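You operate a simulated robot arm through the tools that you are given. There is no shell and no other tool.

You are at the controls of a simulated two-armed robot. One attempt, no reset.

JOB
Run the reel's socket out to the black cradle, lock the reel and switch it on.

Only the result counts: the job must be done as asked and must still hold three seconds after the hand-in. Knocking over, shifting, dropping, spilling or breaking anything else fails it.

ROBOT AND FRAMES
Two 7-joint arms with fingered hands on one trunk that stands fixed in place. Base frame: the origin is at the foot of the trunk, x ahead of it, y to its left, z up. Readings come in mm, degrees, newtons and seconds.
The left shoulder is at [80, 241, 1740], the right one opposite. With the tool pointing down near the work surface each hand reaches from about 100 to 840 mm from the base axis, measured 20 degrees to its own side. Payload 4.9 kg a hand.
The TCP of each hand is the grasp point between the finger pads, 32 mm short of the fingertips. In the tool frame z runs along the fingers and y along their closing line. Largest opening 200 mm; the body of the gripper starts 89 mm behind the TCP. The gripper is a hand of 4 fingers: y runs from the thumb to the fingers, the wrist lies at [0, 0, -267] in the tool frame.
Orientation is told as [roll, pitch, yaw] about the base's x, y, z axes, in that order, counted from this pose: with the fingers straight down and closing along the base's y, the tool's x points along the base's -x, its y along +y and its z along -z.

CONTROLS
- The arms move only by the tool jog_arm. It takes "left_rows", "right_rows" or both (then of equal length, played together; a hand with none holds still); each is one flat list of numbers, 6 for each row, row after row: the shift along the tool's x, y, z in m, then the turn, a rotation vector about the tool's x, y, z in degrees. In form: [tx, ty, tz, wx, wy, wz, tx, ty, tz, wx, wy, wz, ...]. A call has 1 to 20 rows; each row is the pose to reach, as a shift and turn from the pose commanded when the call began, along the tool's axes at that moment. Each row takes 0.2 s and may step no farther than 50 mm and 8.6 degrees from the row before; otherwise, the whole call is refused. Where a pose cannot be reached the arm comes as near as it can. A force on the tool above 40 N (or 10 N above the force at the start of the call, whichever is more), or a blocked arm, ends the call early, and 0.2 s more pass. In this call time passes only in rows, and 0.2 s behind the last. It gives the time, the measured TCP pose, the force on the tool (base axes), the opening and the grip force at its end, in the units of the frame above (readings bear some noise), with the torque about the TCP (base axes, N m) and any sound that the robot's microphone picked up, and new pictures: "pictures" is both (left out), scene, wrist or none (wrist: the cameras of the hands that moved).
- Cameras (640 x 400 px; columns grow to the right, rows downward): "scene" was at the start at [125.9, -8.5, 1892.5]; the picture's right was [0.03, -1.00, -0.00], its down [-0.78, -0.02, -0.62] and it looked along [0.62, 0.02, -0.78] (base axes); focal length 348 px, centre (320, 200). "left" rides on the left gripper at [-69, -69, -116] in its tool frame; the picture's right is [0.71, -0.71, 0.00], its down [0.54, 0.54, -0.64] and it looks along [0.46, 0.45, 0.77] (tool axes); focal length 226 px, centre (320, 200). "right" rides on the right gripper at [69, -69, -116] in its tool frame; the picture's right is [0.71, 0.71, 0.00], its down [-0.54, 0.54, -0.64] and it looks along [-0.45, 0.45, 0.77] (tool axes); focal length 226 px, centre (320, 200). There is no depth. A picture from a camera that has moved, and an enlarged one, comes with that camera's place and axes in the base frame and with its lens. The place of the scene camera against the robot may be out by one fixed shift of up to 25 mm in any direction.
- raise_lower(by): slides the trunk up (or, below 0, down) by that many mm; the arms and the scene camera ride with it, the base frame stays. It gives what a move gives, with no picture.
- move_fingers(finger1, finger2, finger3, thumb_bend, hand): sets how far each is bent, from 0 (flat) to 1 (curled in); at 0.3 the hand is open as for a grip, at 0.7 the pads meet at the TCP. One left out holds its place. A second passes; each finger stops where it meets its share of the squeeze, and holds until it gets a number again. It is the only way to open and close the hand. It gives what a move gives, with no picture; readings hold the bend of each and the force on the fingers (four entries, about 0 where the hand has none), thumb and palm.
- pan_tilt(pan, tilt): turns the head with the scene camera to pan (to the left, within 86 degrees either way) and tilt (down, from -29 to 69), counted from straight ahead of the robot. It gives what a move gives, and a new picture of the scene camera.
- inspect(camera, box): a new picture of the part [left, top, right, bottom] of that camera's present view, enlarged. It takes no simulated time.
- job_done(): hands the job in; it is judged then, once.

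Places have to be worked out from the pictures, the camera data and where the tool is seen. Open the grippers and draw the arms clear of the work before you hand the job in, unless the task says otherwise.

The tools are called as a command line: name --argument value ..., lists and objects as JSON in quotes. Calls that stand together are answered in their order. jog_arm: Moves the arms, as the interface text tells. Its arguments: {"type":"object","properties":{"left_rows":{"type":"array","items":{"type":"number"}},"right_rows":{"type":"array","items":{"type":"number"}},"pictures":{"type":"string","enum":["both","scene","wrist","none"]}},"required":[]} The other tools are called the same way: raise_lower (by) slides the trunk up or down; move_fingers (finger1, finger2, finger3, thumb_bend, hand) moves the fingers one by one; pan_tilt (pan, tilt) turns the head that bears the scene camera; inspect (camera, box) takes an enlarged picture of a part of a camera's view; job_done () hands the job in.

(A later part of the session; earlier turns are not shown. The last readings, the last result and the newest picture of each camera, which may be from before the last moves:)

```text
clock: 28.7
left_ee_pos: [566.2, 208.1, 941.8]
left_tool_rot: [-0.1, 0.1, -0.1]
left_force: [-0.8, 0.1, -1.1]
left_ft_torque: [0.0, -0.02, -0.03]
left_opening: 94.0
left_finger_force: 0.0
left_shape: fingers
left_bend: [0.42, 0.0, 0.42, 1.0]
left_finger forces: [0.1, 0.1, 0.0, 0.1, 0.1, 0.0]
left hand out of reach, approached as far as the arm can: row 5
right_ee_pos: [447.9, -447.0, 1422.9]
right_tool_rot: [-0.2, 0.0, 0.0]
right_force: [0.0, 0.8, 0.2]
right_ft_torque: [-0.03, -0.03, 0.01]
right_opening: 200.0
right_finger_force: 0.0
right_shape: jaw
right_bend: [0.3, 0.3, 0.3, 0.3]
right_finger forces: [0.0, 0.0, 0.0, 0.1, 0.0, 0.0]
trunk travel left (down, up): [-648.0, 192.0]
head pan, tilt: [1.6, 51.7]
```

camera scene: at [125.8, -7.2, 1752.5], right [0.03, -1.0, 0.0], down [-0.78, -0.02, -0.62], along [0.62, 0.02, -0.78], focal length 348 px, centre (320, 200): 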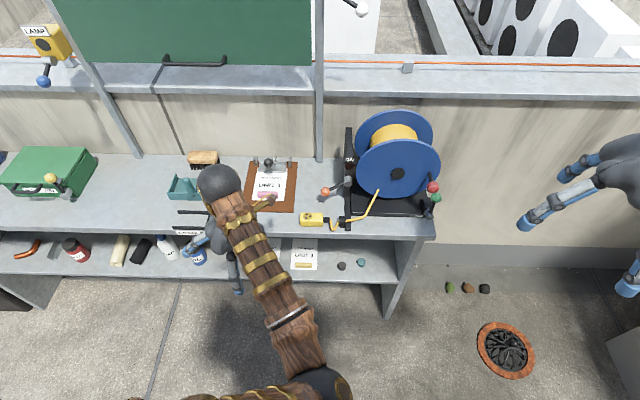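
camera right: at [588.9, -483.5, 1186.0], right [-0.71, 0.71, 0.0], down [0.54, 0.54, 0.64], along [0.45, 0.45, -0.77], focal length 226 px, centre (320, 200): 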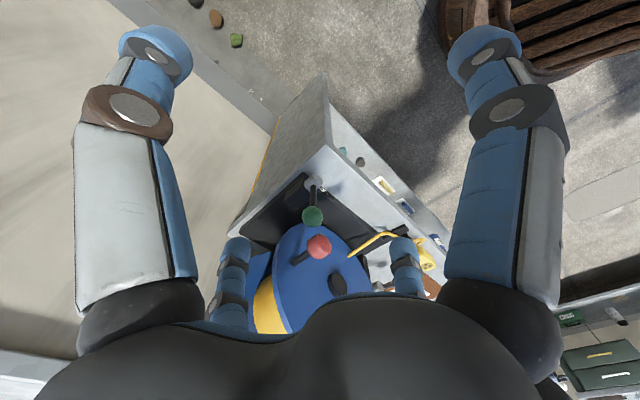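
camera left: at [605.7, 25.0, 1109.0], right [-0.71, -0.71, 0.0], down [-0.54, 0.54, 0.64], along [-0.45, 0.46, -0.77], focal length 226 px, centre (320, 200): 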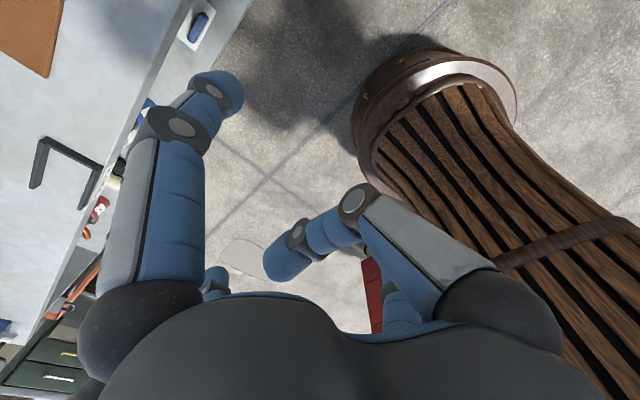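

The arm is now nearly straight (about 720 mm from the shoulder). I sweep it upward along that arc.

jog_arm --left_rows '[-0.019, 0, -0.023, 0, 0, 0, -0.045, 0, -0.051, 0, 0, 0, -0.069, 0, -0.079, 0, 0, 0, -0.092, 0, -0.109, 0, 0, 0, -0.113, 0, -0.14, 0, 0, 0, -0.133, 0, -0.172, 0, 0, 0]' --pictures "scene"

```text
clock: 30.1
left_ee_pos: [569.0, 137.5, 1126.0]
left_tool_rot: [2.5, 0.6, -0.2]
left_force: [-0.3, -1.4, 1.3]
left_ft_torque: [0.09, 0.01, -0.04]
left_opening: 94.5
left_finger_force: 0.1
left_shape: fingers
left_bend: [0.42, 0.0, 0.42, 1.0]
left_finger forces: [0.1, 0.0, 0.0, 0.0, 0.0, 0.0]
left hand out of reach, approached as far as the arm can: row 1, 2, 3, 4, 5, 6
right_ee_pos: [449.3, -448.7, 1420.8]
right_tool_rot: [-0.1, 0.0, -0.1]
right_force: [-0.5, 0.7, -0.1]
right_ft_torque: [-0.06, -0.01, 0.02]
right_opening: 199.9
right_finger_force: 0.0
right_shape: jaw
right_bend: [0.3, 0.3, 0.3, 0.3]
right_finger forces: [0.0, 0.1, 0.1, 0.1, 0.0, 0.0]
trunk travel left (down, up): [-648.0, 192.0]
head pan, tilt: [1.6, 51.7]
camera scene: at [124.5, -7.8, 1892.5], right [0.03, -1.0, 0.0], down [-0.78, -0.02, -0.62], along [0.62, 0.02, -0.78], focal length 348 px, centre (320, 200)
```

scene: 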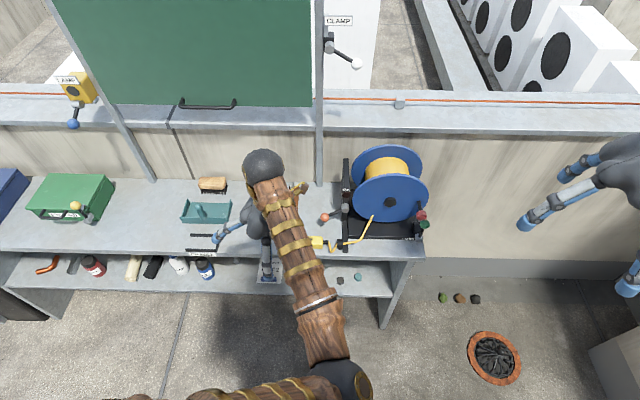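

The left elbow keeps tucking in. The right arm's posture works better on its own side, so I take the left hand out to its own side (+y) to unwind the elbow.

jog_arm --left_rows '[0.01, 0.045, 0, 0, 0, 0, 0.02, 0.09, 0, 0, 0, 0, 0.02, 0.135, 0, 0, 0, 0, 0.02, 0.18, 0.0, 0, 0, 0, 0.02, 0.225, 0.0, 0, 0, 0, 0.02, 0.27, 0.0, 0, 0, 0]' --pictures "none"

jog_arm --left_rows '[-0.03, 0.0, 0, 0, 0, 0, -0.06, 0.0, 0, 0, 0, 0, -0.09, 0.0, 0, 0, 0, 0]' --pictures "scene"

```text
clock: 31.5
left_ee_pos: [482.2, 339.7, 1083.2]
left_tool_rot: [0.2, -0.4, -0.2]
left_force: [-0.8, 0.7, -0.8]
left_ft_torque: [-0.06, -0.03, -0.02]
left_opening: 94.2
left_finger_force: 0.0
left_shape: fingers
left_bend: [0.42, 0.0, 0.42, 1.0]
left_finger forces: [0.1, 0.0, 0.1, 0.0, 0.0, 0.1]
left hand out of reach, approached as far as the arm can: row 1, 2, 3, 4, 5, 6
right_ee_pos: [449.0, -447.2, 1422.5]
right_tool_rot: [-0.1, 0.0, 0.0]
right_force: [0.1, 0.0, 0.6]
right_ft_torque: [-0.03, 0.01, 0.0]
right_opening: 199.8
right_finger_force: 0.1
right_shape: jaw
right_bend: [0.3, 0.3, 0.3, 0.3]
right_finger forces: [0.0, 0.0, 0.0, 0.0, 0.0, 0.1]
trunk travel left (down, up): [-648.0, 192.0]
head pan, tilt: [1.6, 51.7]
```

```text
clock: 32.5
left_ee_pos: [544.1, 375.2, 1063.3]
left_tool_rot: [-3.7, 1.7, 8.9]
left_force: [0.0, -0.1, -0.3]
left_ft_torque: [0.01, 0.04, -0.01]
left_opening: 94.5
left_finger_force: 0.0
left_shape: fingers
left_bend: [0.42, 0.0, 0.42, 1.0]
left_finger forces: [0.0, 0.0, 0.1, 0.0, 0.1, 0.0]
left hand out of reach, approached as far as the arm can: row 1
right_ee_pos: [451.2, -449.2, 1420.0]
right_tool_rot: [0.0, 0.1, 0.0]
right_force: [0.6, 0.5, 0.0]
right_ft_torque: [-0.01, 0.06, -0.04]
right_opening: 200.0
right_finger_force: 0.0
right_shape: jaw
right_bend: [0.3, 0.3, 0.3, 0.3]
right_finger forces: [0.0, 0.0, 0.0, 0.0, 0.0, 0.0]
trunk travel left (down, up): [-648.0, 192.0]
head pan, tilt: [1.6, 51.7]
stopped in row 3 (left hand): the arm was blocked; the commanded pose is now the measured one
camera scene: at [129.5, -8.8, 1892.3], right [0.03, -1.0, 0.0], down [-0.79, -0.02, -0.62], along [0.62, 0.02, -0.79], focal length 348 px, centre (320, 200)
```

scene: 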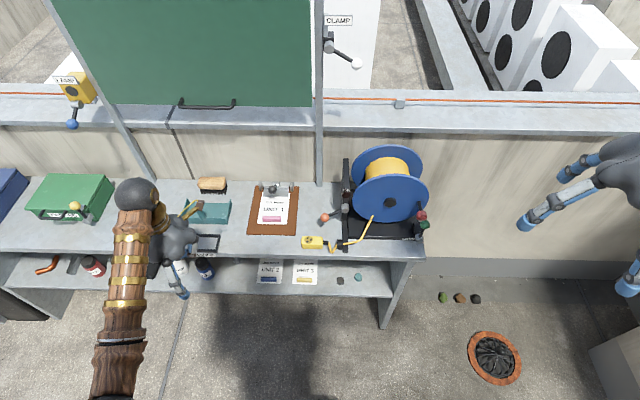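

The elbow has swung outward to the left side (blocked only by the quick swing; forces ~0). I straighten the hand's rotation and reach forward from here.

jog_arm --left_rows '[0, 0, 0, -1.8, -0.8, 4.5, 0, 0, 0, -3.7, -1.7, 8.9, -0.02, 0, 0, -3.7, -1.7, 8.9]' --pictures "none"

jog_arm --left_rows '[-0.03, 0, 0, 0, 0, 0, -0.06, 0, 0, 0, 0, 0, -0.09, 0, 0, 0, 0, 0]' --pictures "scene"

```text
clock: 33.3
left_ee_pos: [564.3, 376.0, 1062.3]
left_tool_rot: [-0.1, -0.2, 0.0]
left_force: [-0.3, -0.5, 0.0]
left_ft_torque: [-0.02, 0.04, 0.03]
left_opening: 94.2
left_finger_force: 0.0
left_shape: fingers
left_bend: [0.42, 0.0, 0.42, 1.0]
left_finger forces: [0.0, 0.0, 0.1, 0.0, 0.0, 0.0]
right_ee_pos: [450.3, -449.8, 1419.7]
right_tool_rot: [-0.1, 0.1, 0.0]
right_force: [0.1, 0.0, -0.4]
right_ft_torque: [0.02, 0.02, 0.0]
right_opening: 199.9
right_finger_force: 0.1
right_shape: jaw
right_bend: [0.3, 0.3, 0.3, 0.3]
right_finger forces: [0.1, 0.0, 0.0, 0.0, 0.0, 0.0]
trunk travel left (down, up): [-648.0, 192.0]
head pan, tilt: [1.6, 51.7]
```

```text
clock: 34.1
left_ee_pos: [654.5, 378.4, 1063.5]
left_tool_rot: [-0.1, -0.3, 0.0]
left_force: [-0.2, -0.3, 0.1]
left_ft_torque: [-0.02, 0.03, 0.01]
left_opening: 94.3
left_finger_force: 0.1
left_shape: fingers
left_bend: [0.42, 0.0, 0.42, 1.0]
left_finger forces: [0.0, 0.0, 0.0, 0.0, 0.0, 0.0]
right_ee_pos: [449.7, -450.2, 1420.3]
right_tool_rot: [-0.1, 0.1, 0.0]
right_force: [0.0, 0.1, -0.9]
right_ft_torque: [-0.01, 0.03, 0.01]
right_opening: 200.0
right_finger_force: 0.0
right_shape: jaw
right_bend: [0.3, 0.3, 0.3, 0.3]
right_finger forces: [0.0, 0.0, 0.0, 0.1, 0.1, 0.0]
trunk travel left (down, up): [-648.0, 192.0]
head pan, tilt: [1.6, 51.7]
camera scene: at [127.3, -8.5, 1892.4], right [0.03, -1.0, 0.0], down [-0.78, -0.02, -0.62], along [0.62, 0.02, -0.78], focal length 348 px, centre (320, 200)
```

scene: 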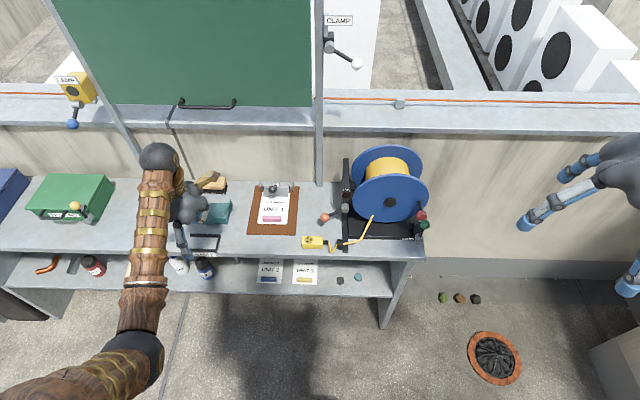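

The left arm now follows well with the elbow out. I sweep inward and up to stand high above the socket (about [738,40,1240]).

jog_arm --left_rows '[0, 0, -0.04, 0, 0, 0, 0, -0.01, -0.08, 0, 0, 0, 0, -0.03, -0.12, 0, 0, 0, -0.005, -0.06, -0.15, 0, 0, 0, -0.015, -0.1, -0.165, 0, 0, 0, -0.025, -0.14, -0.175, 0, 0, 0, -0.035, -0.18, -0.18, 0, 0, 0, -0.045, -0.22, -0.18, 0, 0, 0, -0.055, -0.26, -0.18, 0, 0, 0, -0.065, -0.3, -0.18, 0, 0, 0]' --pictures "scene"

```text
clock: 36.3
left_ee_pos: [714.7, 75.4, 1245.0]
left_tool_rot: [0.0, -0.4, 0.0]
left_force: [0.5, -0.4, 0.4]
left_ft_torque: [0.05, -0.02, -0.02]
left_opening: 94.2
left_finger_force: 0.0
left_shape: fingers
left_bend: [0.42, 0.0, 0.42, 1.0]
left_finger forces: [0.1, 0.0, 0.0, 0.0, 0.0, 0.1]
right_ee_pos: [449.0, -450.4, 1420.7]
right_tool_rot: [0.1, 0.1, 0.0]
right_force: [0.1, 0.1, -0.1]
right_ft_torque: [0.02, 0.02, 0.0]
right_opening: 200.0
right_finger_force: 0.1
right_shape: jaw
right_bend: [0.3, 0.3, 0.3, 0.3]
right_finger forces: [0.1, 0.1, 0.0, 0.0, 0.0, 0.0]
trunk travel left (down, up): [-648.0, 192.0]
head pan, tilt: [1.6, 51.7]
camera scene: at [126.4, -11.0, 1892.5], right [0.03, -1.0, 0.0], down [-0.78, -0.02, -0.62], along [0.62, 0.02, -0.78], focal length 348 px, centre (320, 200)
```

scene: 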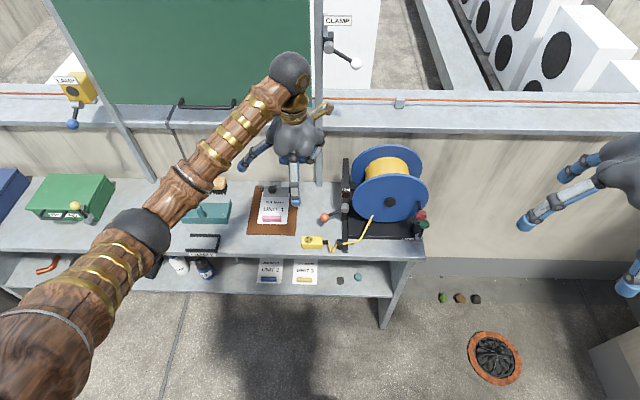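

The left hand now stands at [715,75,1245] cleanly. I shift it above the socket and lower the trunk 230 mm, then look with the wrist camera.

jog_arm --left_rows '[-0.012, -0.02, 0, 0, 0, 0, -0.023, -0.04, 0, 0, 0, 0]' --pictures "none"

raise_lower --by -230

inspect --camera "left" --box '[0, 0, 640, 400]'

inspect --camera "scene" --box '[0, 0, 640, 400]'

```text
clock: 36.9
left_ee_pos: [739.3, 35.2, 1246.9]
left_tool_rot: [0.1, -0.3, 0.0]
left_force: [-0.6, -0.2, -0.5]
left_ft_torque: [0.07, 0.02, 0.04]
left_opening: 94.3
left_finger_force: 0.1
left_shape: fingers
left_bend: [0.42, 0.0, 0.42, 1.0]
left_finger forces: [0.0, 0.0, 0.1, 0.0, 0.0, 0.1]
right_ee_pos: [450.5, -452.9, 1419.9]
right_tool_rot: [0.1, 0.1, -0.1]
right_force: [-0.3, -0.4, -0.8]
right_ft_torque: [0.03, 0.01, 0.01]
right_opening: 200.1
right_finger_force: 0.0
right_shape: jaw
right_bend: [0.3, 0.3, 0.3, 0.3]
right_finger forces: [0.1, 0.0, 0.0, 0.1, 0.1, 0.1]
trunk travel left (down, up): [-648.0, 192.0]
head pan, tilt: [1.6, 51.7]
```

```text
clock: 39.3
left_ee_pos: [738.0, 35.2, 1017.1]
left_tool_rot: [-0.1, -0.3, 0.0]
left_force: [0.8, -0.6, 0.7]
left_ft_torque: [0.0, 0.0, -0.01]
left_opening: 94.1
left_finger_force: 0.0
left_shape: fingers
left_bend: [0.42, 0.0, 0.42, 1.0]
left_finger forces: [0.1, 0.0, 0.1, 0.0, 0.0, 0.1]
right_ee_pos: [449.3, -449.7, 1190.5]
right_tool_rot: [0.1, 0.0, 0.1]
right_force: [0.7, -0.4, -1.0]
right_ft_torque: [-0.02, 0.05, 0.03]
right_opening: 200.0
right_finger_force: 0.0
right_shape: jaw
right_bend: [0.3, 0.3, 0.3, 0.3]
right_finger forces: [0.0, 0.0, 0.1, 0.1, 0.1, 0.1]
trunk travel left (down, up): [-418.0, 422.0]
head pan, tilt: [1.6, 51.7]
```

```text
1.00 times, centred on (320, 200) of left (not enlarged: the box is as wide or as high as the picture)
camera zoom: at [807.3, -32.5, 1133.2], right [-0.71, -0.71, 0.0], down [-0.54, 0.54, 0.64], along [-0.45, 0.45, -0.77], focal length 226 px, centre (320, 200)
```

zoom: 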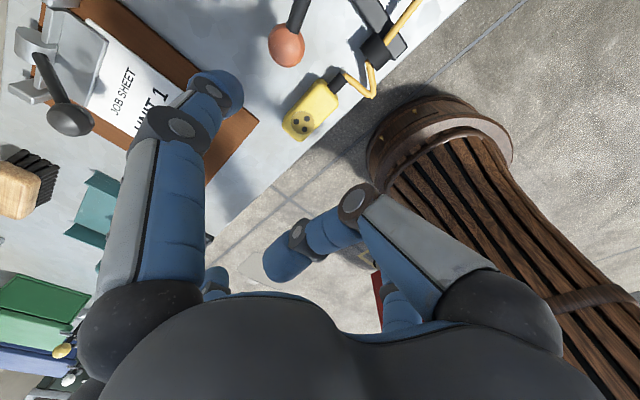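

```text
1.00 times, centred on (320, 200) of scene (not enlarged: the box is as wide or as high as the picture)
camera zoom: at [125.9, -8.6, 1662.6], right [0.03, -1.0, 0.0], down [-0.78, -0.02, -0.62], along [0.62, 0.02, -0.78], focal length 348 px, centre (320, 200)
```

zoom: 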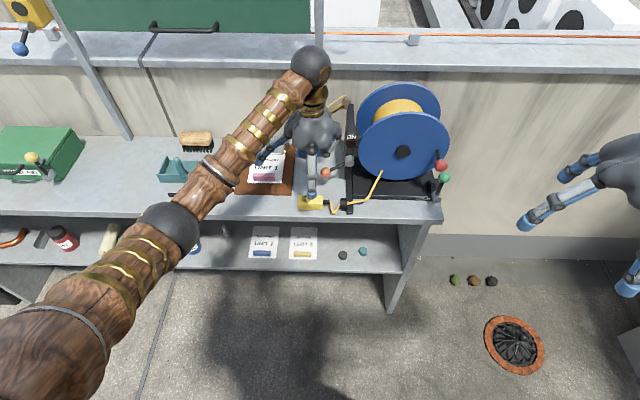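

The socket shows up near the image centre top. I zoom in for a precise fix.

inspect --camera "left" --box '[250, 0, 430, 150]'

inspect --camera "scene" --box '[270, 130, 380, 220]'

```text
2.67 times, centred on (340, 75) of left
camera zoom: at [807.3, -32.5, 1133.2], right [-0.71, -0.71, 0.0], down [-0.54, 0.54, 0.64], along [-0.45, 0.45, -0.77], focal length 603 px, centre (267, 533)
```

zoom: 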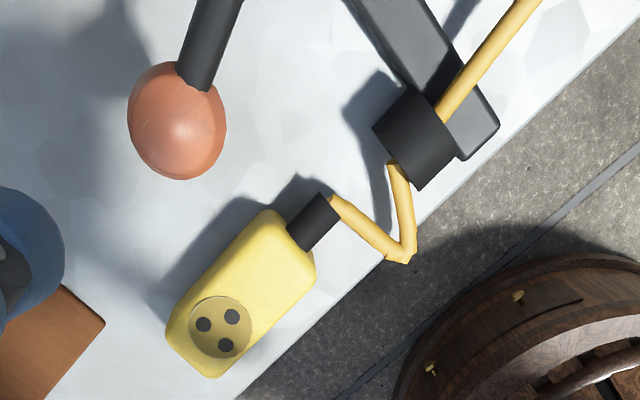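

```text
4.44 times, centred on (325, 175) of scene
camera zoom: at [125.9, -8.6, 1662.6], right [0.03, -1.0, 0.0], down [-0.78, -0.02, -0.62], along [0.62, 0.02, -0.78], focal length 1545 px, centre (298, 311)
```

zoom: 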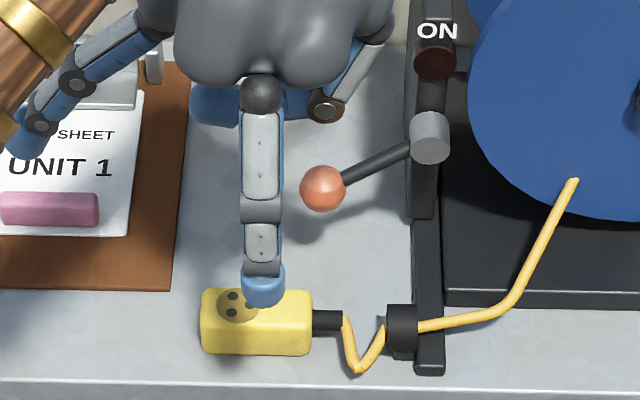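

Using both wrist cameras I place the socket at about [747,44,838] (bench ≈822, socket top ≈853) and the ON ball at about [812,4,898]. I shift the hand over it, set the pinch fingers to 0.5, and lower the trunk 110 first.

move_fingers --hand "left" --finger1 0.48 --finger3 0.48

jog_arm --left_rows '[-0.008, 0.013, 0, 0, 0, 0]' --pictures "none"

raise_lower --by -100

inspect --camera "left" --box '[160, 40, 480, 300]'

inspect --camera "scene" --box '[250, 60, 410, 190]'

```text
clock: 40.3
left_ee_pos: [738.4, 36.4, 1015.9]
left_tool_rot: [-0.1, -0.2, 0.0]
left_force: [0.3, -0.1, -0.9]
left_ft_torque: [0.0, -0.03, 0.01]
left_opening: 84.6
left_finger_force: 0.1
left_shape: fingers
left_bend: [0.48, 0.0, 0.48, 1.0]
left_finger forces: [0.0, 0.0, 0.1, 0.1, 0.0, 0.0]
right_ee_pos: [448.6, -449.1, 1190.2]
right_tool_rot: [0.0, 0.1, 0.0]
right_force: [-0.2, 0.3, -0.2]
right_ft_torque: [0.02, 0.0, -0.01]
right_opening: 199.7
right_finger_force: 0.0
right_shape: jaw
right_bend: [0.3, 0.3, 0.3, 0.3]
right_finger forces: [0.0, 0.0, 0.0, 0.0, 0.0, 0.0]
trunk travel left (down, up): [-418.0, 422.0]
head pan, tilt: [1.6, 51.7]
```

```text
clock: 40.7
left_ee_pos: [746.5, 50.2, 1016.3]
left_tool_rot: [-0.1, -0.2, -0.1]
left_force: [0.6, -0.4, 1.0]
left_ft_torque: [0.02, 0.02, -0.02]
left_opening: 84.8
left_finger_force: 0.1
left_shape: fingers
left_bend: [0.48, 0.0, 0.48, 1.0]
left_finger forces: [0.0, 0.0, 0.0, 0.0, 0.0, 0.1]
right_ee_pos: [448.9, -448.4, 1191.7]
right_tool_rot: [0.1, 0.0, 0.0]
right_force: [-0.9, 0.5, -0.1]
right_ft_torque: [-0.07, 0.0, 0.04]
right_opening: 200.0
right_finger_force: 0.1
right_shape: jaw
right_bend: [0.3, 0.3, 0.3, 0.3]
right_finger forces: [0.0, 0.0, 0.1, 0.0, 0.1, 0.0]
trunk travel left (down, up): [-418.0, 422.0]
head pan, tilt: [1.6, 51.7]
```

```text
clock: 42.0
left_ee_pos: [747.0, 50.3, 917.8]
left_tool_rot: [-0.1, -0.3, 0.1]
left_force: [0.1, 0.3, -0.8]
left_ft_torque: [-0.04, 0.0, 0.01]
left_opening: 84.8
left_finger_force: 0.0
left_shape: fingers
left_bend: [0.48, 0.0, 0.48, 1.0]
left_finger forces: [0.0, 0.0, 0.0, 0.0, 0.0, 0.1]
right_ee_pos: [448.5, -449.1, 1091.0]
right_tool_rot: [0.1, 0.0, 0.0]
right_force: [-0.7, 0.2, 0.5]
right_ft_torque: [-0.01, -0.02, -0.01]
right_opening: 200.0
right_finger_force: 0.0
right_shape: jaw
right_bend: [0.3, 0.3, 0.3, 0.3]
right_finger forces: [0.0, 0.0, 0.1, 0.1, 0.0, 0.1]
trunk travel left (down, up): [-318.0, 522.0]
head pan, tilt: [1.6, 51.7]
```

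```text
1.54 times, centred on (320, 170) of left
camera zoom: at [815.0, -19.2, 1033.4], right [-0.71, -0.71, 0.0], down [-0.54, 0.54, 0.64], along [-0.45, 0.45, -0.77], focal length 348 px, centre (320, 246)
```

zoom: 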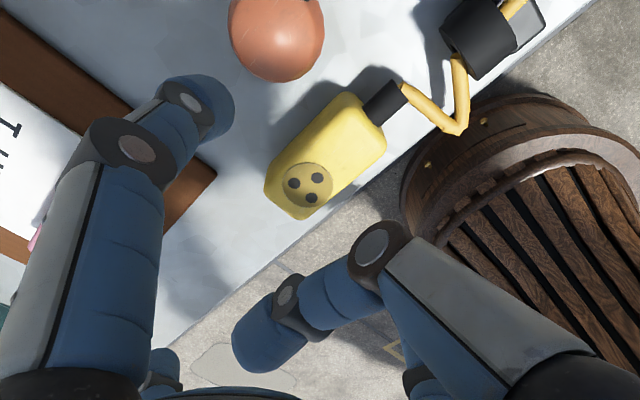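

```text
3.08 times, centred on (330, 125) of scene
camera zoom: at [125.5, -8.5, 1562.6], right [0.03, -1.0, 0.0], down [-0.78, -0.02, -0.62], along [0.62, 0.02, -0.78], focal length 1070 px, centre (289, 431)
```

zoom: 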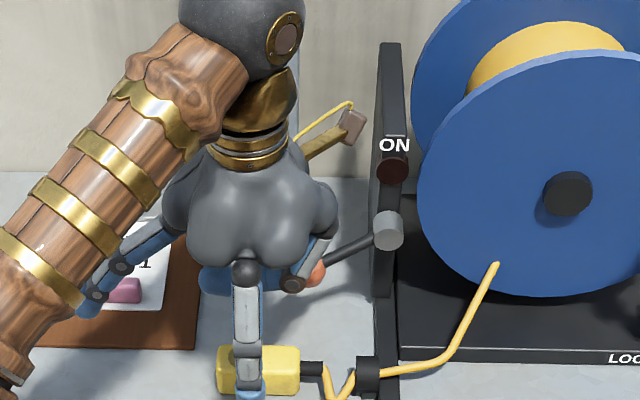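

The hand lines up with the socket (centre ≈[746,45,832]). I lower the trunk 40 more and check again.

raise_lower --by -35

inspect --camera "left" --box '[160, 40, 480, 300]'

inspect --camera "scene" --box '[250, 60, 410, 190]'

```text
clock: 42.8
left_ee_pos: [746.1, 50.1, 882.7]
left_tool_rot: [-0.1, -0.3, 0.1]
left_force: [0.1, -0.2, 0.1]
left_ft_torque: [0.0, -0.01, 0.01]
left_opening: 84.7
left_finger_force: 0.0
left_shape: fingers
left_bend: [0.48, 0.0, 0.48, 1.0]
left_finger forces: [0.0, 0.0, 0.0, 0.0, 0.0, 0.0]
right_ee_pos: [447.8, -449.6, 1056.3]
right_tool_rot: [0.1, 0.0, 0.0]
right_force: [-0.5, -0.4, 0.5]
right_ft_torque: [-0.01, 0.03, 0.0]
right_opening: 199.8
right_finger_force: 0.1
right_shape: jaw
right_bend: [0.3, 0.3, 0.3, 0.3]
right_finger forces: [0.0, 0.0, 0.0, 0.0, 0.0, 0.0]
trunk travel left (down, up): [-283.0, 557.0]
head pan, tilt: [1.6, 51.7]
```

```text
1.54 times, centred on (320, 170) of left
camera zoom: at [814.9, -19.1, 998.5], right [-0.71, -0.71, 0.0], down [-0.54, 0.54, 0.64], along [-0.45, 0.45, -0.77], focal length 348 px, centre (320, 246)
```

zoom: 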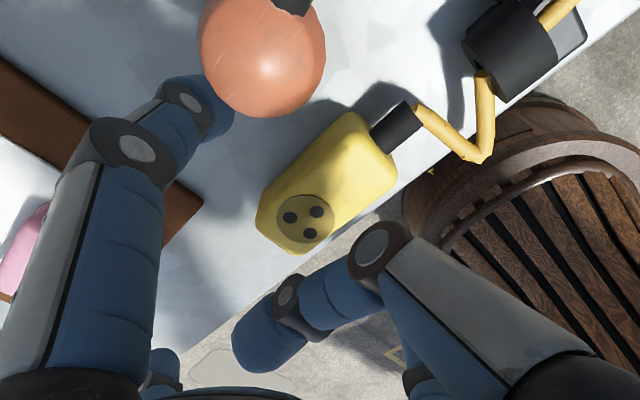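

```text
3.08 times, centred on (330, 125) of scene
camera zoom: at [125.3, -8.3, 1527.6], right [0.03, -1.0, 0.0], down [-0.78, -0.02, -0.62], along [0.62, 0.02, -0.78], focal length 1070 px, centre (289, 431)
```

zoom: 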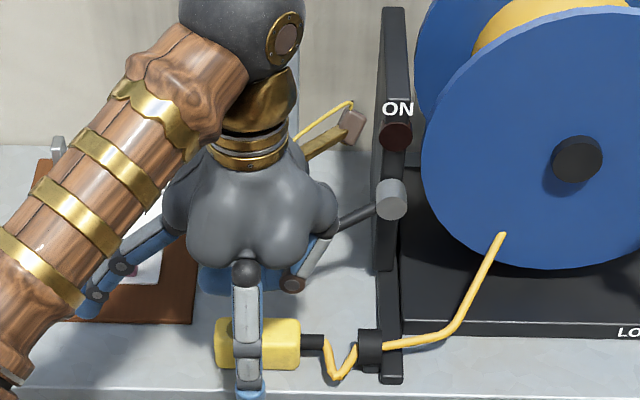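

Good alignment: socket centre about [745,45,831]. I lower 18 mm more and close fingers 1 and 3 on it gently.

raise_lower --by -18

move_fingers --hand "left" --finger1 0.58 --finger3 0.58

inspect --camera "left" --box '[160, 40, 480, 300]'

inspect --camera "scene" --box '[260, 90, 370, 180]'

```text
clock: 43.5
left_ee_pos: [746.7, 49.3, 864.0]
left_tool_rot: [-0.1, -0.3, 0.1]
left_force: [-0.7, 0.2, 0.4]
left_ft_torque: [0.0, 0.01, -0.01]
left_opening: 84.4
left_finger_force: 0.0
left_shape: fingers
left_bend: [0.48, 0.0, 0.48, 1.0]
left_finger forces: [0.0, 0.1, 0.0, 0.0, 0.0, 0.0]
right_ee_pos: [449.0, -448.5, 1038.2]
right_tool_rot: [0.0, 0.1, 0.0]
right_force: [-0.5, -1.3, -0.3]
right_ft_torque: [0.01, -0.01, 0.01]
right_opening: 199.8
right_finger_force: 0.1
right_shape: jaw
right_bend: [0.3, 0.3, 0.3, 0.3]
right_finger forces: [0.0, 0.0, 0.0, 0.0, 0.0, 0.0]
trunk travel left (down, up): [-265.0, 575.0]
head pan, tilt: [1.6, 51.7]
```

```text
clock: 44.5
left_ee_pos: [747.1, 49.1, 863.6]
left_tool_rot: [-0.1, -0.3, 0.0]
left_force: [-1.1, -1.0, -0.3]
left_ft_torque: [-0.02, 0.01, -0.03]
left_opening: 70.9
left_finger_force: 0.1
left_shape: fingers
left_bend: [0.57, 0.0, 0.57, 1.0]
left_finger forces: [0.1, 0.0, 0.0, 0.1, 0.0, 0.0]
right_ee_pos: [448.6, -448.9, 1038.9]
right_tool_rot: [0.0, 0.0, 0.1]
right_force: [0.2, 0.8, 0.7]
right_ft_torque: [-0.03, 0.01, 0.01]
right_opening: 199.8
right_finger_force: 0.1
right_shape: jaw
right_bend: [0.3, 0.3, 0.3, 0.3]
right_finger forces: [0.1, 0.0, 0.1, 0.0, 0.0, 0.0]
trunk travel left (down, up): [-265.0, 575.0]
head pan, tilt: [1.6, 51.7]
```

```text
1.54 times, centred on (320, 170) of left
camera zoom: at [815.1, -19.3, 980.0], right [-0.71, -0.71, 0.0], down [-0.54, 0.54, 0.64], along [-0.45, 0.45, -0.77], focal length 348 px, centre (320, 246)
```

zoom: 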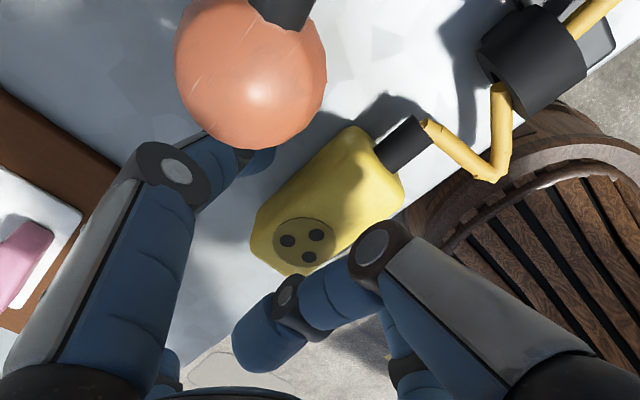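

```text
4.44 times, centred on (315, 135) of scene
camera zoom: at [125.8, -8.5, 1509.5], right [0.03, -1.0, 0.0], down [-0.78, -0.02, -0.62], along [0.62, 0.02, -0.78], focal length 1545 px, centre (342, 489)
```

zoom: 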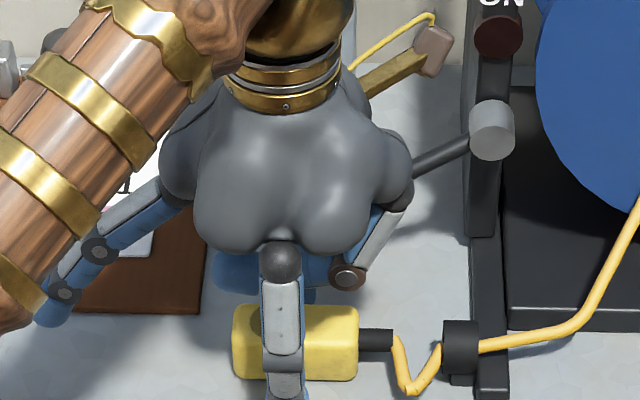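

No contact yet at 0.57; fingers straddle the socket. I close on to 0.7 so each stops at its squeeze.

move_fingers --hand "left" --finger1 0.7 --finger3 0.7

inspect --camera "left" --box '[160, 40, 480, 300]'

inspect --camera "scene" --box '[260, 90, 370, 180]'

```text
clock: 45.5
left_ee_pos: [746.6, 50.1, 864.7]
left_tool_rot: [-0.1, -0.4, 0.0]
left_force: [-0.3, -0.1, 2.3]
left_ft_torque: [0.03, -0.01, 0.0]
left_opening: 61.4
left_finger_force: 8.0
left_shape: fingers
left_bend: [0.64, 0.0, 0.65, 1.0]
left_finger forces: [7.9, 0.0, 7.8, 0.1, 0.0, 0.0]
right_ee_pos: [447.6, -449.2, 1037.8]
right_tool_rot: [0.0, -0.1, 0.0]
right_force: [-0.2, -1.0, -0.3]
right_ft_torque: [-0.02, -0.03, 0.01]
right_opening: 199.8
right_finger_force: 0.1
right_shape: jaw
right_bend: [0.3, 0.3, 0.3, 0.3]
right_finger forces: [0.0, 0.0, 0.0, 0.1, 0.1, 0.0]
trunk travel left (down, up): [-265.0, 575.0]
head pan, tilt: [1.6, 51.7]
```

```text
1.54 times, centred on (320, 170) of left
camera zoom: at [815.1, -19.3, 980.2], right [-0.71, -0.71, 0.0], down [-0.54, 0.54, 0.64], along [-0.45, 0.45, -0.77], focal length 348 px, centre (320, 246)
```

zoom: 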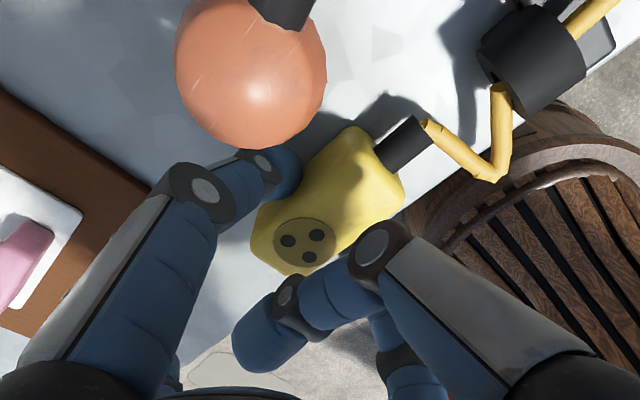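

```text
4.44 times, centred on (315, 135) of scene
camera zoom: at [125.7, -8.5, 1509.5], right [0.03, -1.0, 0.0], down [-0.78, -0.02, -0.62], along [0.62, 0.02, -0.78], focal length 1545 px, centre (342, 489)
```

zoom: 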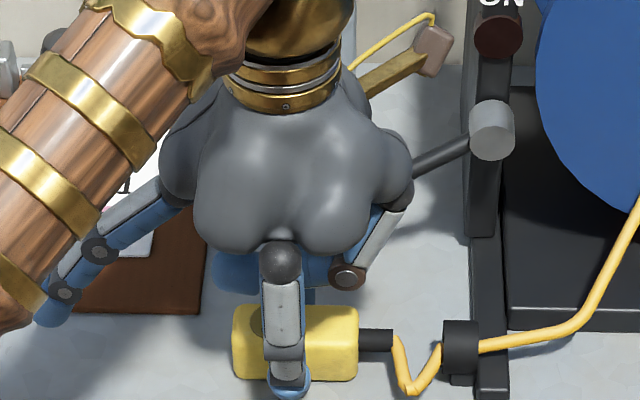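

Socket gripped with ~8 N per finger. I lift it 45 mm gently and see whether it stays in the fingers.

jog_arm --left_rows '[0, 0.005, -0.01, 0, 0, 0, 0, 0.015, -0.025, 0, 0, 0, 0, 0.03, -0.035, 0, 0, 0, 0, 0.045, -0.045, 0, 0, 0]' --pictures "both"

```text
clock: 46.5
left_ee_pos: [746.1, 94.7, 907.9]
left_tool_rot: [-0.1, -0.4, 0.0]
left_force: [0.6, 0.2, -1.6]
left_ft_torque: [-0.04, 0.01, 0.02]
left_opening: 61.4
left_finger_force: 7.3
left_shape: fingers
left_bend: [0.64, 0.0, 0.65, 1.0]
left_finger forces: [7.3, 0.0, 7.5, 0.0, 0.0, 0.0]
right_ee_pos: [449.5, -449.1, 1039.1]
right_tool_rot: [0.0, 0.0, 0.1]
right_force: [0.8, 0.3, 0.1]
right_ft_torque: [-0.03, -0.01, -0.01]
right_opening: 199.9
right_finger_force: 0.1
right_shape: jaw
right_bend: [0.3, 0.3, 0.3, 0.3]
right_finger forces: [0.0, 0.1, 0.0, 0.0, 0.0, 0.0]
trunk travel left (down, up): [-265.0, 575.0]
head pan, tilt: [1.6, 51.7]
camera scene: at [125.7, -7.8, 1509.5], right [0.03, -1.0, 0.0], down [-0.78, -0.02, -0.62], along [0.62, 0.02, -0.78], focal length 348 px, centre (320, 200)
camera left: at [815.2, 25.5, 1024.4], right [-0.71, -0.71, 0.0], down [-0.54, 0.54, 0.64], along [-0.45, 0.45, -0.77], focal length 226 px, centre (320, 200)
```

scene: 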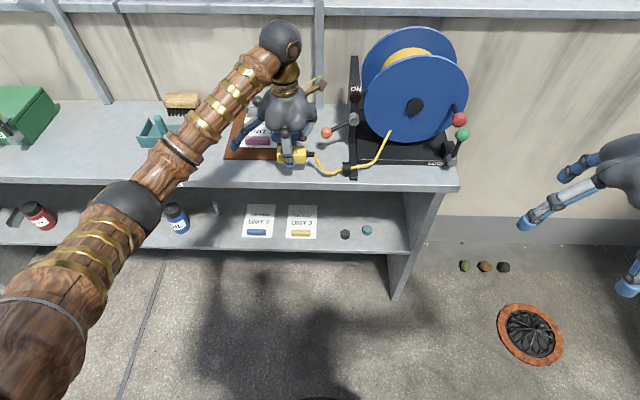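
left: 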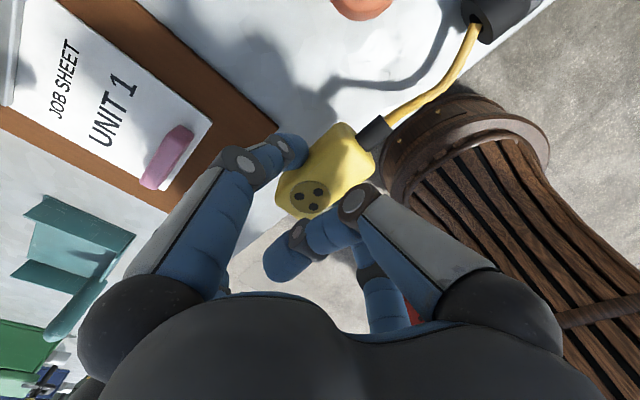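

Socket held and the cable starts paying out. I carry it left at a steady pace, checking halfway.

jog_arm --left_rows '[0, 0.02, 0, 0, 0, 0, 0, 0.045, 0, 0, 0, 0, 0, 0.07, -0.003, 0, 0, 0, 0, 0.095, -0.006, 0, 0, 0, 0, 0.12, -0.01, 0, 0, 0, 0, 0.145, -0.01, 0, 0, 0, 0, 0.17, -0.01, 0, 0, 0]' --pictures "both"

```text
clock: 48.1
left_ee_pos: [747.1, 264.9, 918.4]
left_tool_rot: [-0.2, -0.3, 0.0]
left_force: [0.4, 0.3, 0.2]
left_ft_torque: [-0.03, 0.03, -0.03]
left_opening: 53.5
left_finger_force: 0.1
left_shape: fingers
left_bend: [0.69, 0.0, 0.69, 1.0]
left_finger forces: [0.0, 0.0, 0.0, 0.1, 0.0, 0.1]
right_ee_pos: [447.1, -448.6, 1039.0]
right_tool_rot: [-0.2, 0.0, 0.1]
right_force: [-0.6, 0.8, -1.1]
right_ft_torque: [-0.01, -0.01, 0.0]
right_opening: 199.9
right_finger_force: 0.0
right_shape: jaw
right_bend: [0.3, 0.3, 0.3, 0.3]
right_finger forces: [0.0, 0.1, 0.1, 0.1, 0.0, 0.0]
trunk travel left (down, up): [-265.0, 575.0]
head pan, tilt: [1.6, 51.7]
camera scene: at [125.7, -7.0, 1509.6], right [0.03, -1.0, 0.0], down [-0.78, -0.02, -0.62], along [0.62, 0.02, -0.78], focal length 348 px, centre (320, 200)
camera left: at [815.1, 196.4, 1034.9], right [-0.71, -0.71, 0.0], down [-0.55, 0.54, 0.64], along [-0.45, 0.45, -0.77], focal length 226 px, centre (320, 200)
```

scene: 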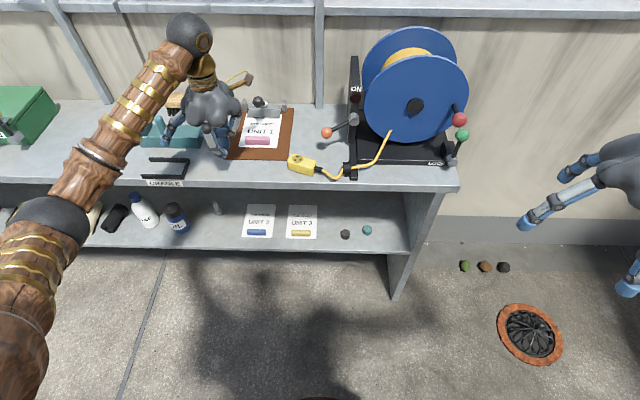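
left: 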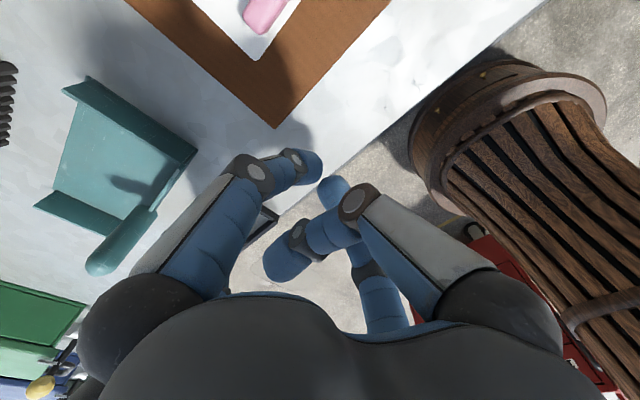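

The socket slipped out of the grip—the cord went taut and pulled it away. I check where it lies now and whether the reel turned.

inspect --camera "scene" --box '[270, 20, 480, 200]'

inspect --camera "scene" --box '[270, 120, 400, 200]'

```text
2.22 times, centred on (375, 110) of scene
camera zoom: at [125.7, -7.0, 1509.6], right [0.03, -1.0, 0.0], down [-0.78, -0.02, -0.62], along [0.62, 0.02, -0.78], focal length 772 px, centre (198, 400)
```

zoom: 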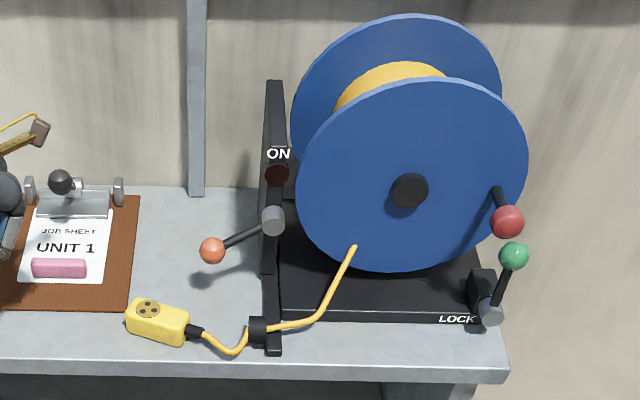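

```text
4.92 times, centred on (335, 160) of scene
camera zoom: at [125.7, -7.0, 1509.6], right [0.03, -1.0, 0.0], down [-0.78, -0.02, -0.62], along [0.62, 0.02, -0.78], focal length 1711 px, centre (246, 397)
```

zoom: 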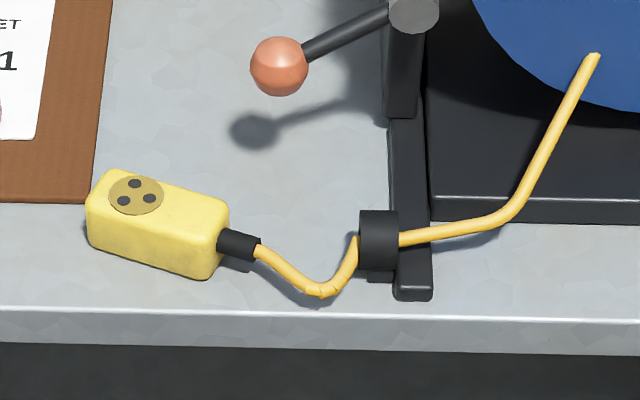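

The socket lies at about [753,67] turned ~15°, cable slack, reel unmoved. I'll regrip with all four fingers (thumb behind on the cord end) and pull slowly; first open the fingers and go back above it with matching yaw.

move_fingers --hand "left" --finger1 0.5 --finger2 0.44 --finger3 0.5 --thumb_bend 0.4

jog_arm --left_rows '[0, -0.03, -0.005, 0, 0, 4, -0.001, -0.07, -0.01, 0, 0, 8, -0.003, -0.11, -0.01, 0, 0, 12, -0.005, -0.15, -0.01, 0, 0, 15, -0.006, -0.18, -0.01, 0, 0, 15, -0.006, -0.198, -0.01, 0, 0, 15]' --pictures "both"

inspect --camera "left" --box '[160, 40, 480, 300]'

```text
clock: 49.1
left_ee_pos: [747.6, 264.5, 919.2]
left_tool_rot: [-0.1, -0.2, 0.0]
left_force: [0.2, 0.1, -0.2]
left_ft_torque: [-0.01, 0.01, 0.02]
left_opening: 88.4
left_finger_force: 0.0
left_shape: fingers
left_bend: [0.5, 0.44, 0.5, 0.4]
left_finger forces: [0.1, 0.0, 0.0, 0.1, 0.0, 0.0]
right_ee_pos: [448.0, -449.9, 1036.8]
right_tool_rot: [0.0, 0.0, 0.0]
right_force: [-0.5, -0.4, -0.2]
right_ft_torque: [0.01, -0.04, -0.02]
right_opening: 200.1
right_finger_force: 0.1
right_shape: jaw
right_bend: [0.3, 0.3, 0.3, 0.3]
right_finger forces: [0.0, 0.0, 0.1, 0.1, 0.1, 0.0]
trunk travel left (down, up): [-265.0, 575.0]
head pan, tilt: [1.6, 51.7]
```

```text
clock: 50.5
left_ee_pos: [753.3, 65.7, 928.7]
left_tool_rot: [0.0, -0.3, -15.0]
left_force: [0.7, 0.4, -1.0]
left_ft_torque: [0.0, -0.02, -0.01]
left_opening: 88.4
left_finger_force: 0.0
left_shape: fingers
left_bend: [0.5, 0.44, 0.5, 0.4]
left_finger forces: [0.1, 0.0, 0.0, 0.0, 0.0, 0.0]
right_ee_pos: [448.4, -449.5, 1038.7]
right_tool_rot: [0.0, 0.0, 0.0]
right_force: [0.4, 0.8, -0.1]
right_ft_torque: [0.01, -0.01, 0.0]
right_opening: 199.8
right_finger_force: 0.1
right_shape: jaw
right_bend: [0.3, 0.3, 0.3, 0.3]
right_finger forces: [0.0, 0.0, 0.0, 0.0, 0.0, 0.1]
trunk travel left (down, up): [-265.0, 575.0]
head pan, tilt: [1.6, 51.7]
camera scene: at [126.0, -9.0, 1509.5], right [0.03, -1.0, 0.0], down [-0.78, -0.02, -0.62], along [0.62, 0.02, -0.78], focal length 348 px, centre (320, 200)
camera left: at [801.1, -18.1, 1045.5], right [-0.87, -0.5, 0.0], down [-0.39, 0.66, 0.64], along [-0.32, 0.56, -0.77], focal length 226 px, centre (320, 200)
```

scene: 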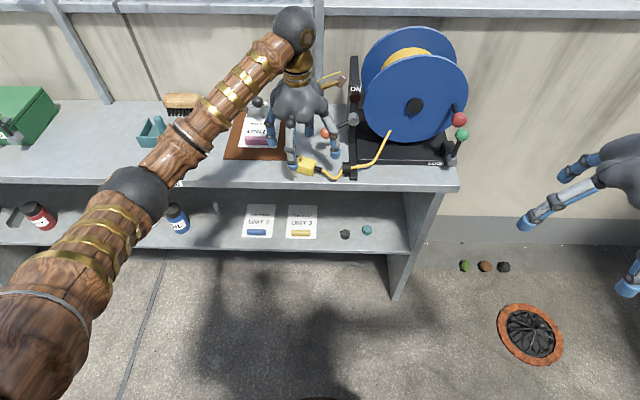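
left: 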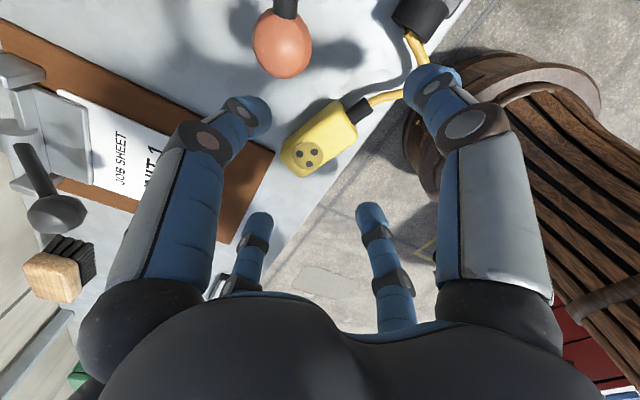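

```text
1.54 times, centred on (320, 170) of left
camera zoom: at [801.1, -18.1, 1045.5], right [-0.87, -0.5, 0.0], down [-0.39, 0.66, 0.64], along [-0.32, 0.56, -0.77], focal length 348 px, centre (320, 246)
```

zoom: 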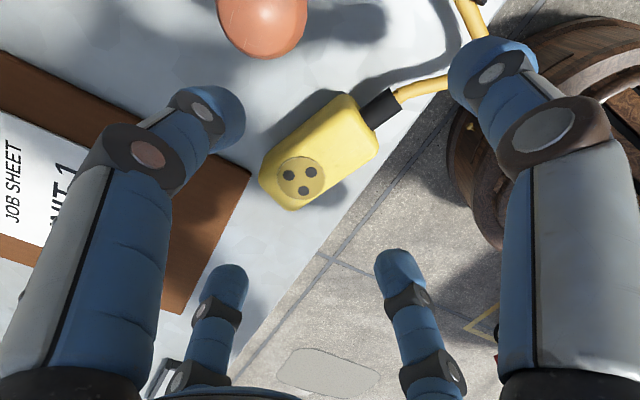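

The refined socket pose is [752,68] with yaw ≈ −21°. I turn 6° more and descend to grip height.

jog_arm --left_rows '[0, 0.001, 0.015, 0, 0, 3, 0.001, 0.002, 0.03, 0, 0, 6, 0.001, 0.002, 0.045, 0, 0, 6, 0.001, 0.002, 0.056, 0, 0, 6, 0.001, 0.002, 0.064, 0, 0, 6]' --pictures "wrist"

inspect --camera "left" --box '[160, 40, 480, 300]'

inspect --camera "scene" --box '[250, 80, 380, 190]'

```text
clock: 51.7
left_ee_pos: [752.4, 67.8, 866.6]
left_tool_rot: [0.1, -0.4, -21.1]
left_force: [0.5, -0.7, 7.4]
left_ft_torque: [0.52, -0.25, -0.03]
left_opening: 88.6
left_finger_force: 3.4
left_shape: fingers
left_bend: [0.5, 0.44, 0.5, 0.4]
left_finger forces: [0.0, 7.0, 0.1, 0.1, 0.1, 0.0]
right_ee_pos: [447.3, -449.3, 1039.4]
right_tool_rot: [0.0, -0.1, -0.1]
right_force: [0.7, 0.3, 0.4]
right_ft_torque: [0.03, 0.02, -0.02]
right_opening: 200.2
right_finger_force: 0.1
right_shape: jaw
right_bend: [0.3, 0.3, 0.3, 0.3]
right_finger forces: [0.0, 0.0, 0.0, 0.0, 0.0, 0.0]
trunk travel left (down, up): [-265.0, 575.0]
head pan, tilt: [1.6, 51.7]
camera left: at [790.7, -21.4, 983.1], right [-0.91, -0.41, -0.01], down [-0.32, 0.7, 0.64], along [-0.25, 0.59, -0.77], focal length 226 px, centre (320, 200)
```

left: 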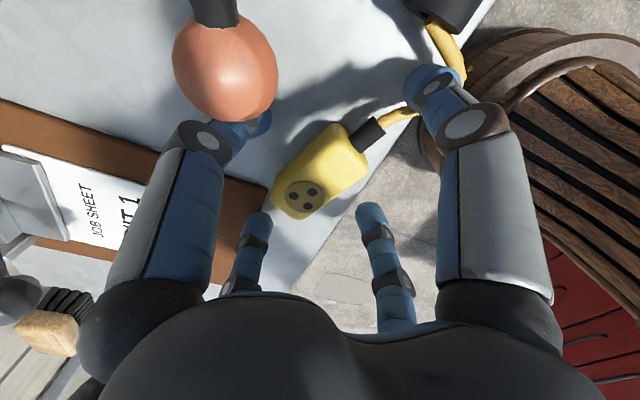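

```text
1.54 times, centred on (320, 170) of left
camera zoom: at [790.7, -21.4, 983.1], right [-0.91, -0.41, -0.01], down [-0.32, 0.7, 0.64], along [-0.25, 0.59, -0.77], focal length 348 px, centre (320, 246)
```

zoom: 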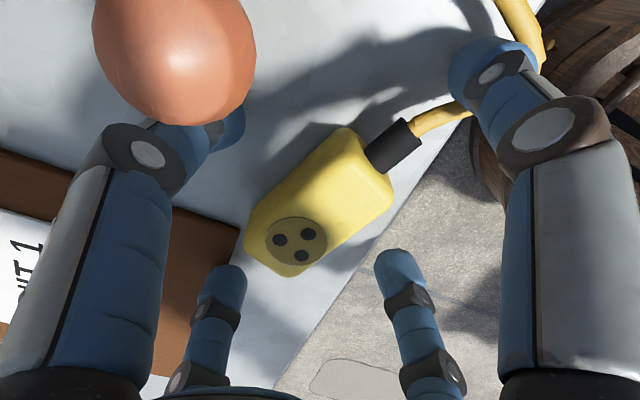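

```text
3.64 times, centred on (315, 135) of scene
camera zoom: at [124.4, -8.9, 1509.9], right [0.03, -1.0, 0.0], down [-0.78, -0.02, -0.62], along [0.62, 0.02, -0.78], focal length 1264 px, centre (338, 436)
```

zoom: 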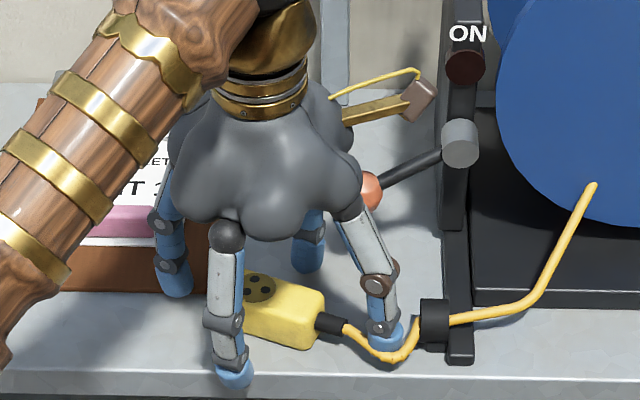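

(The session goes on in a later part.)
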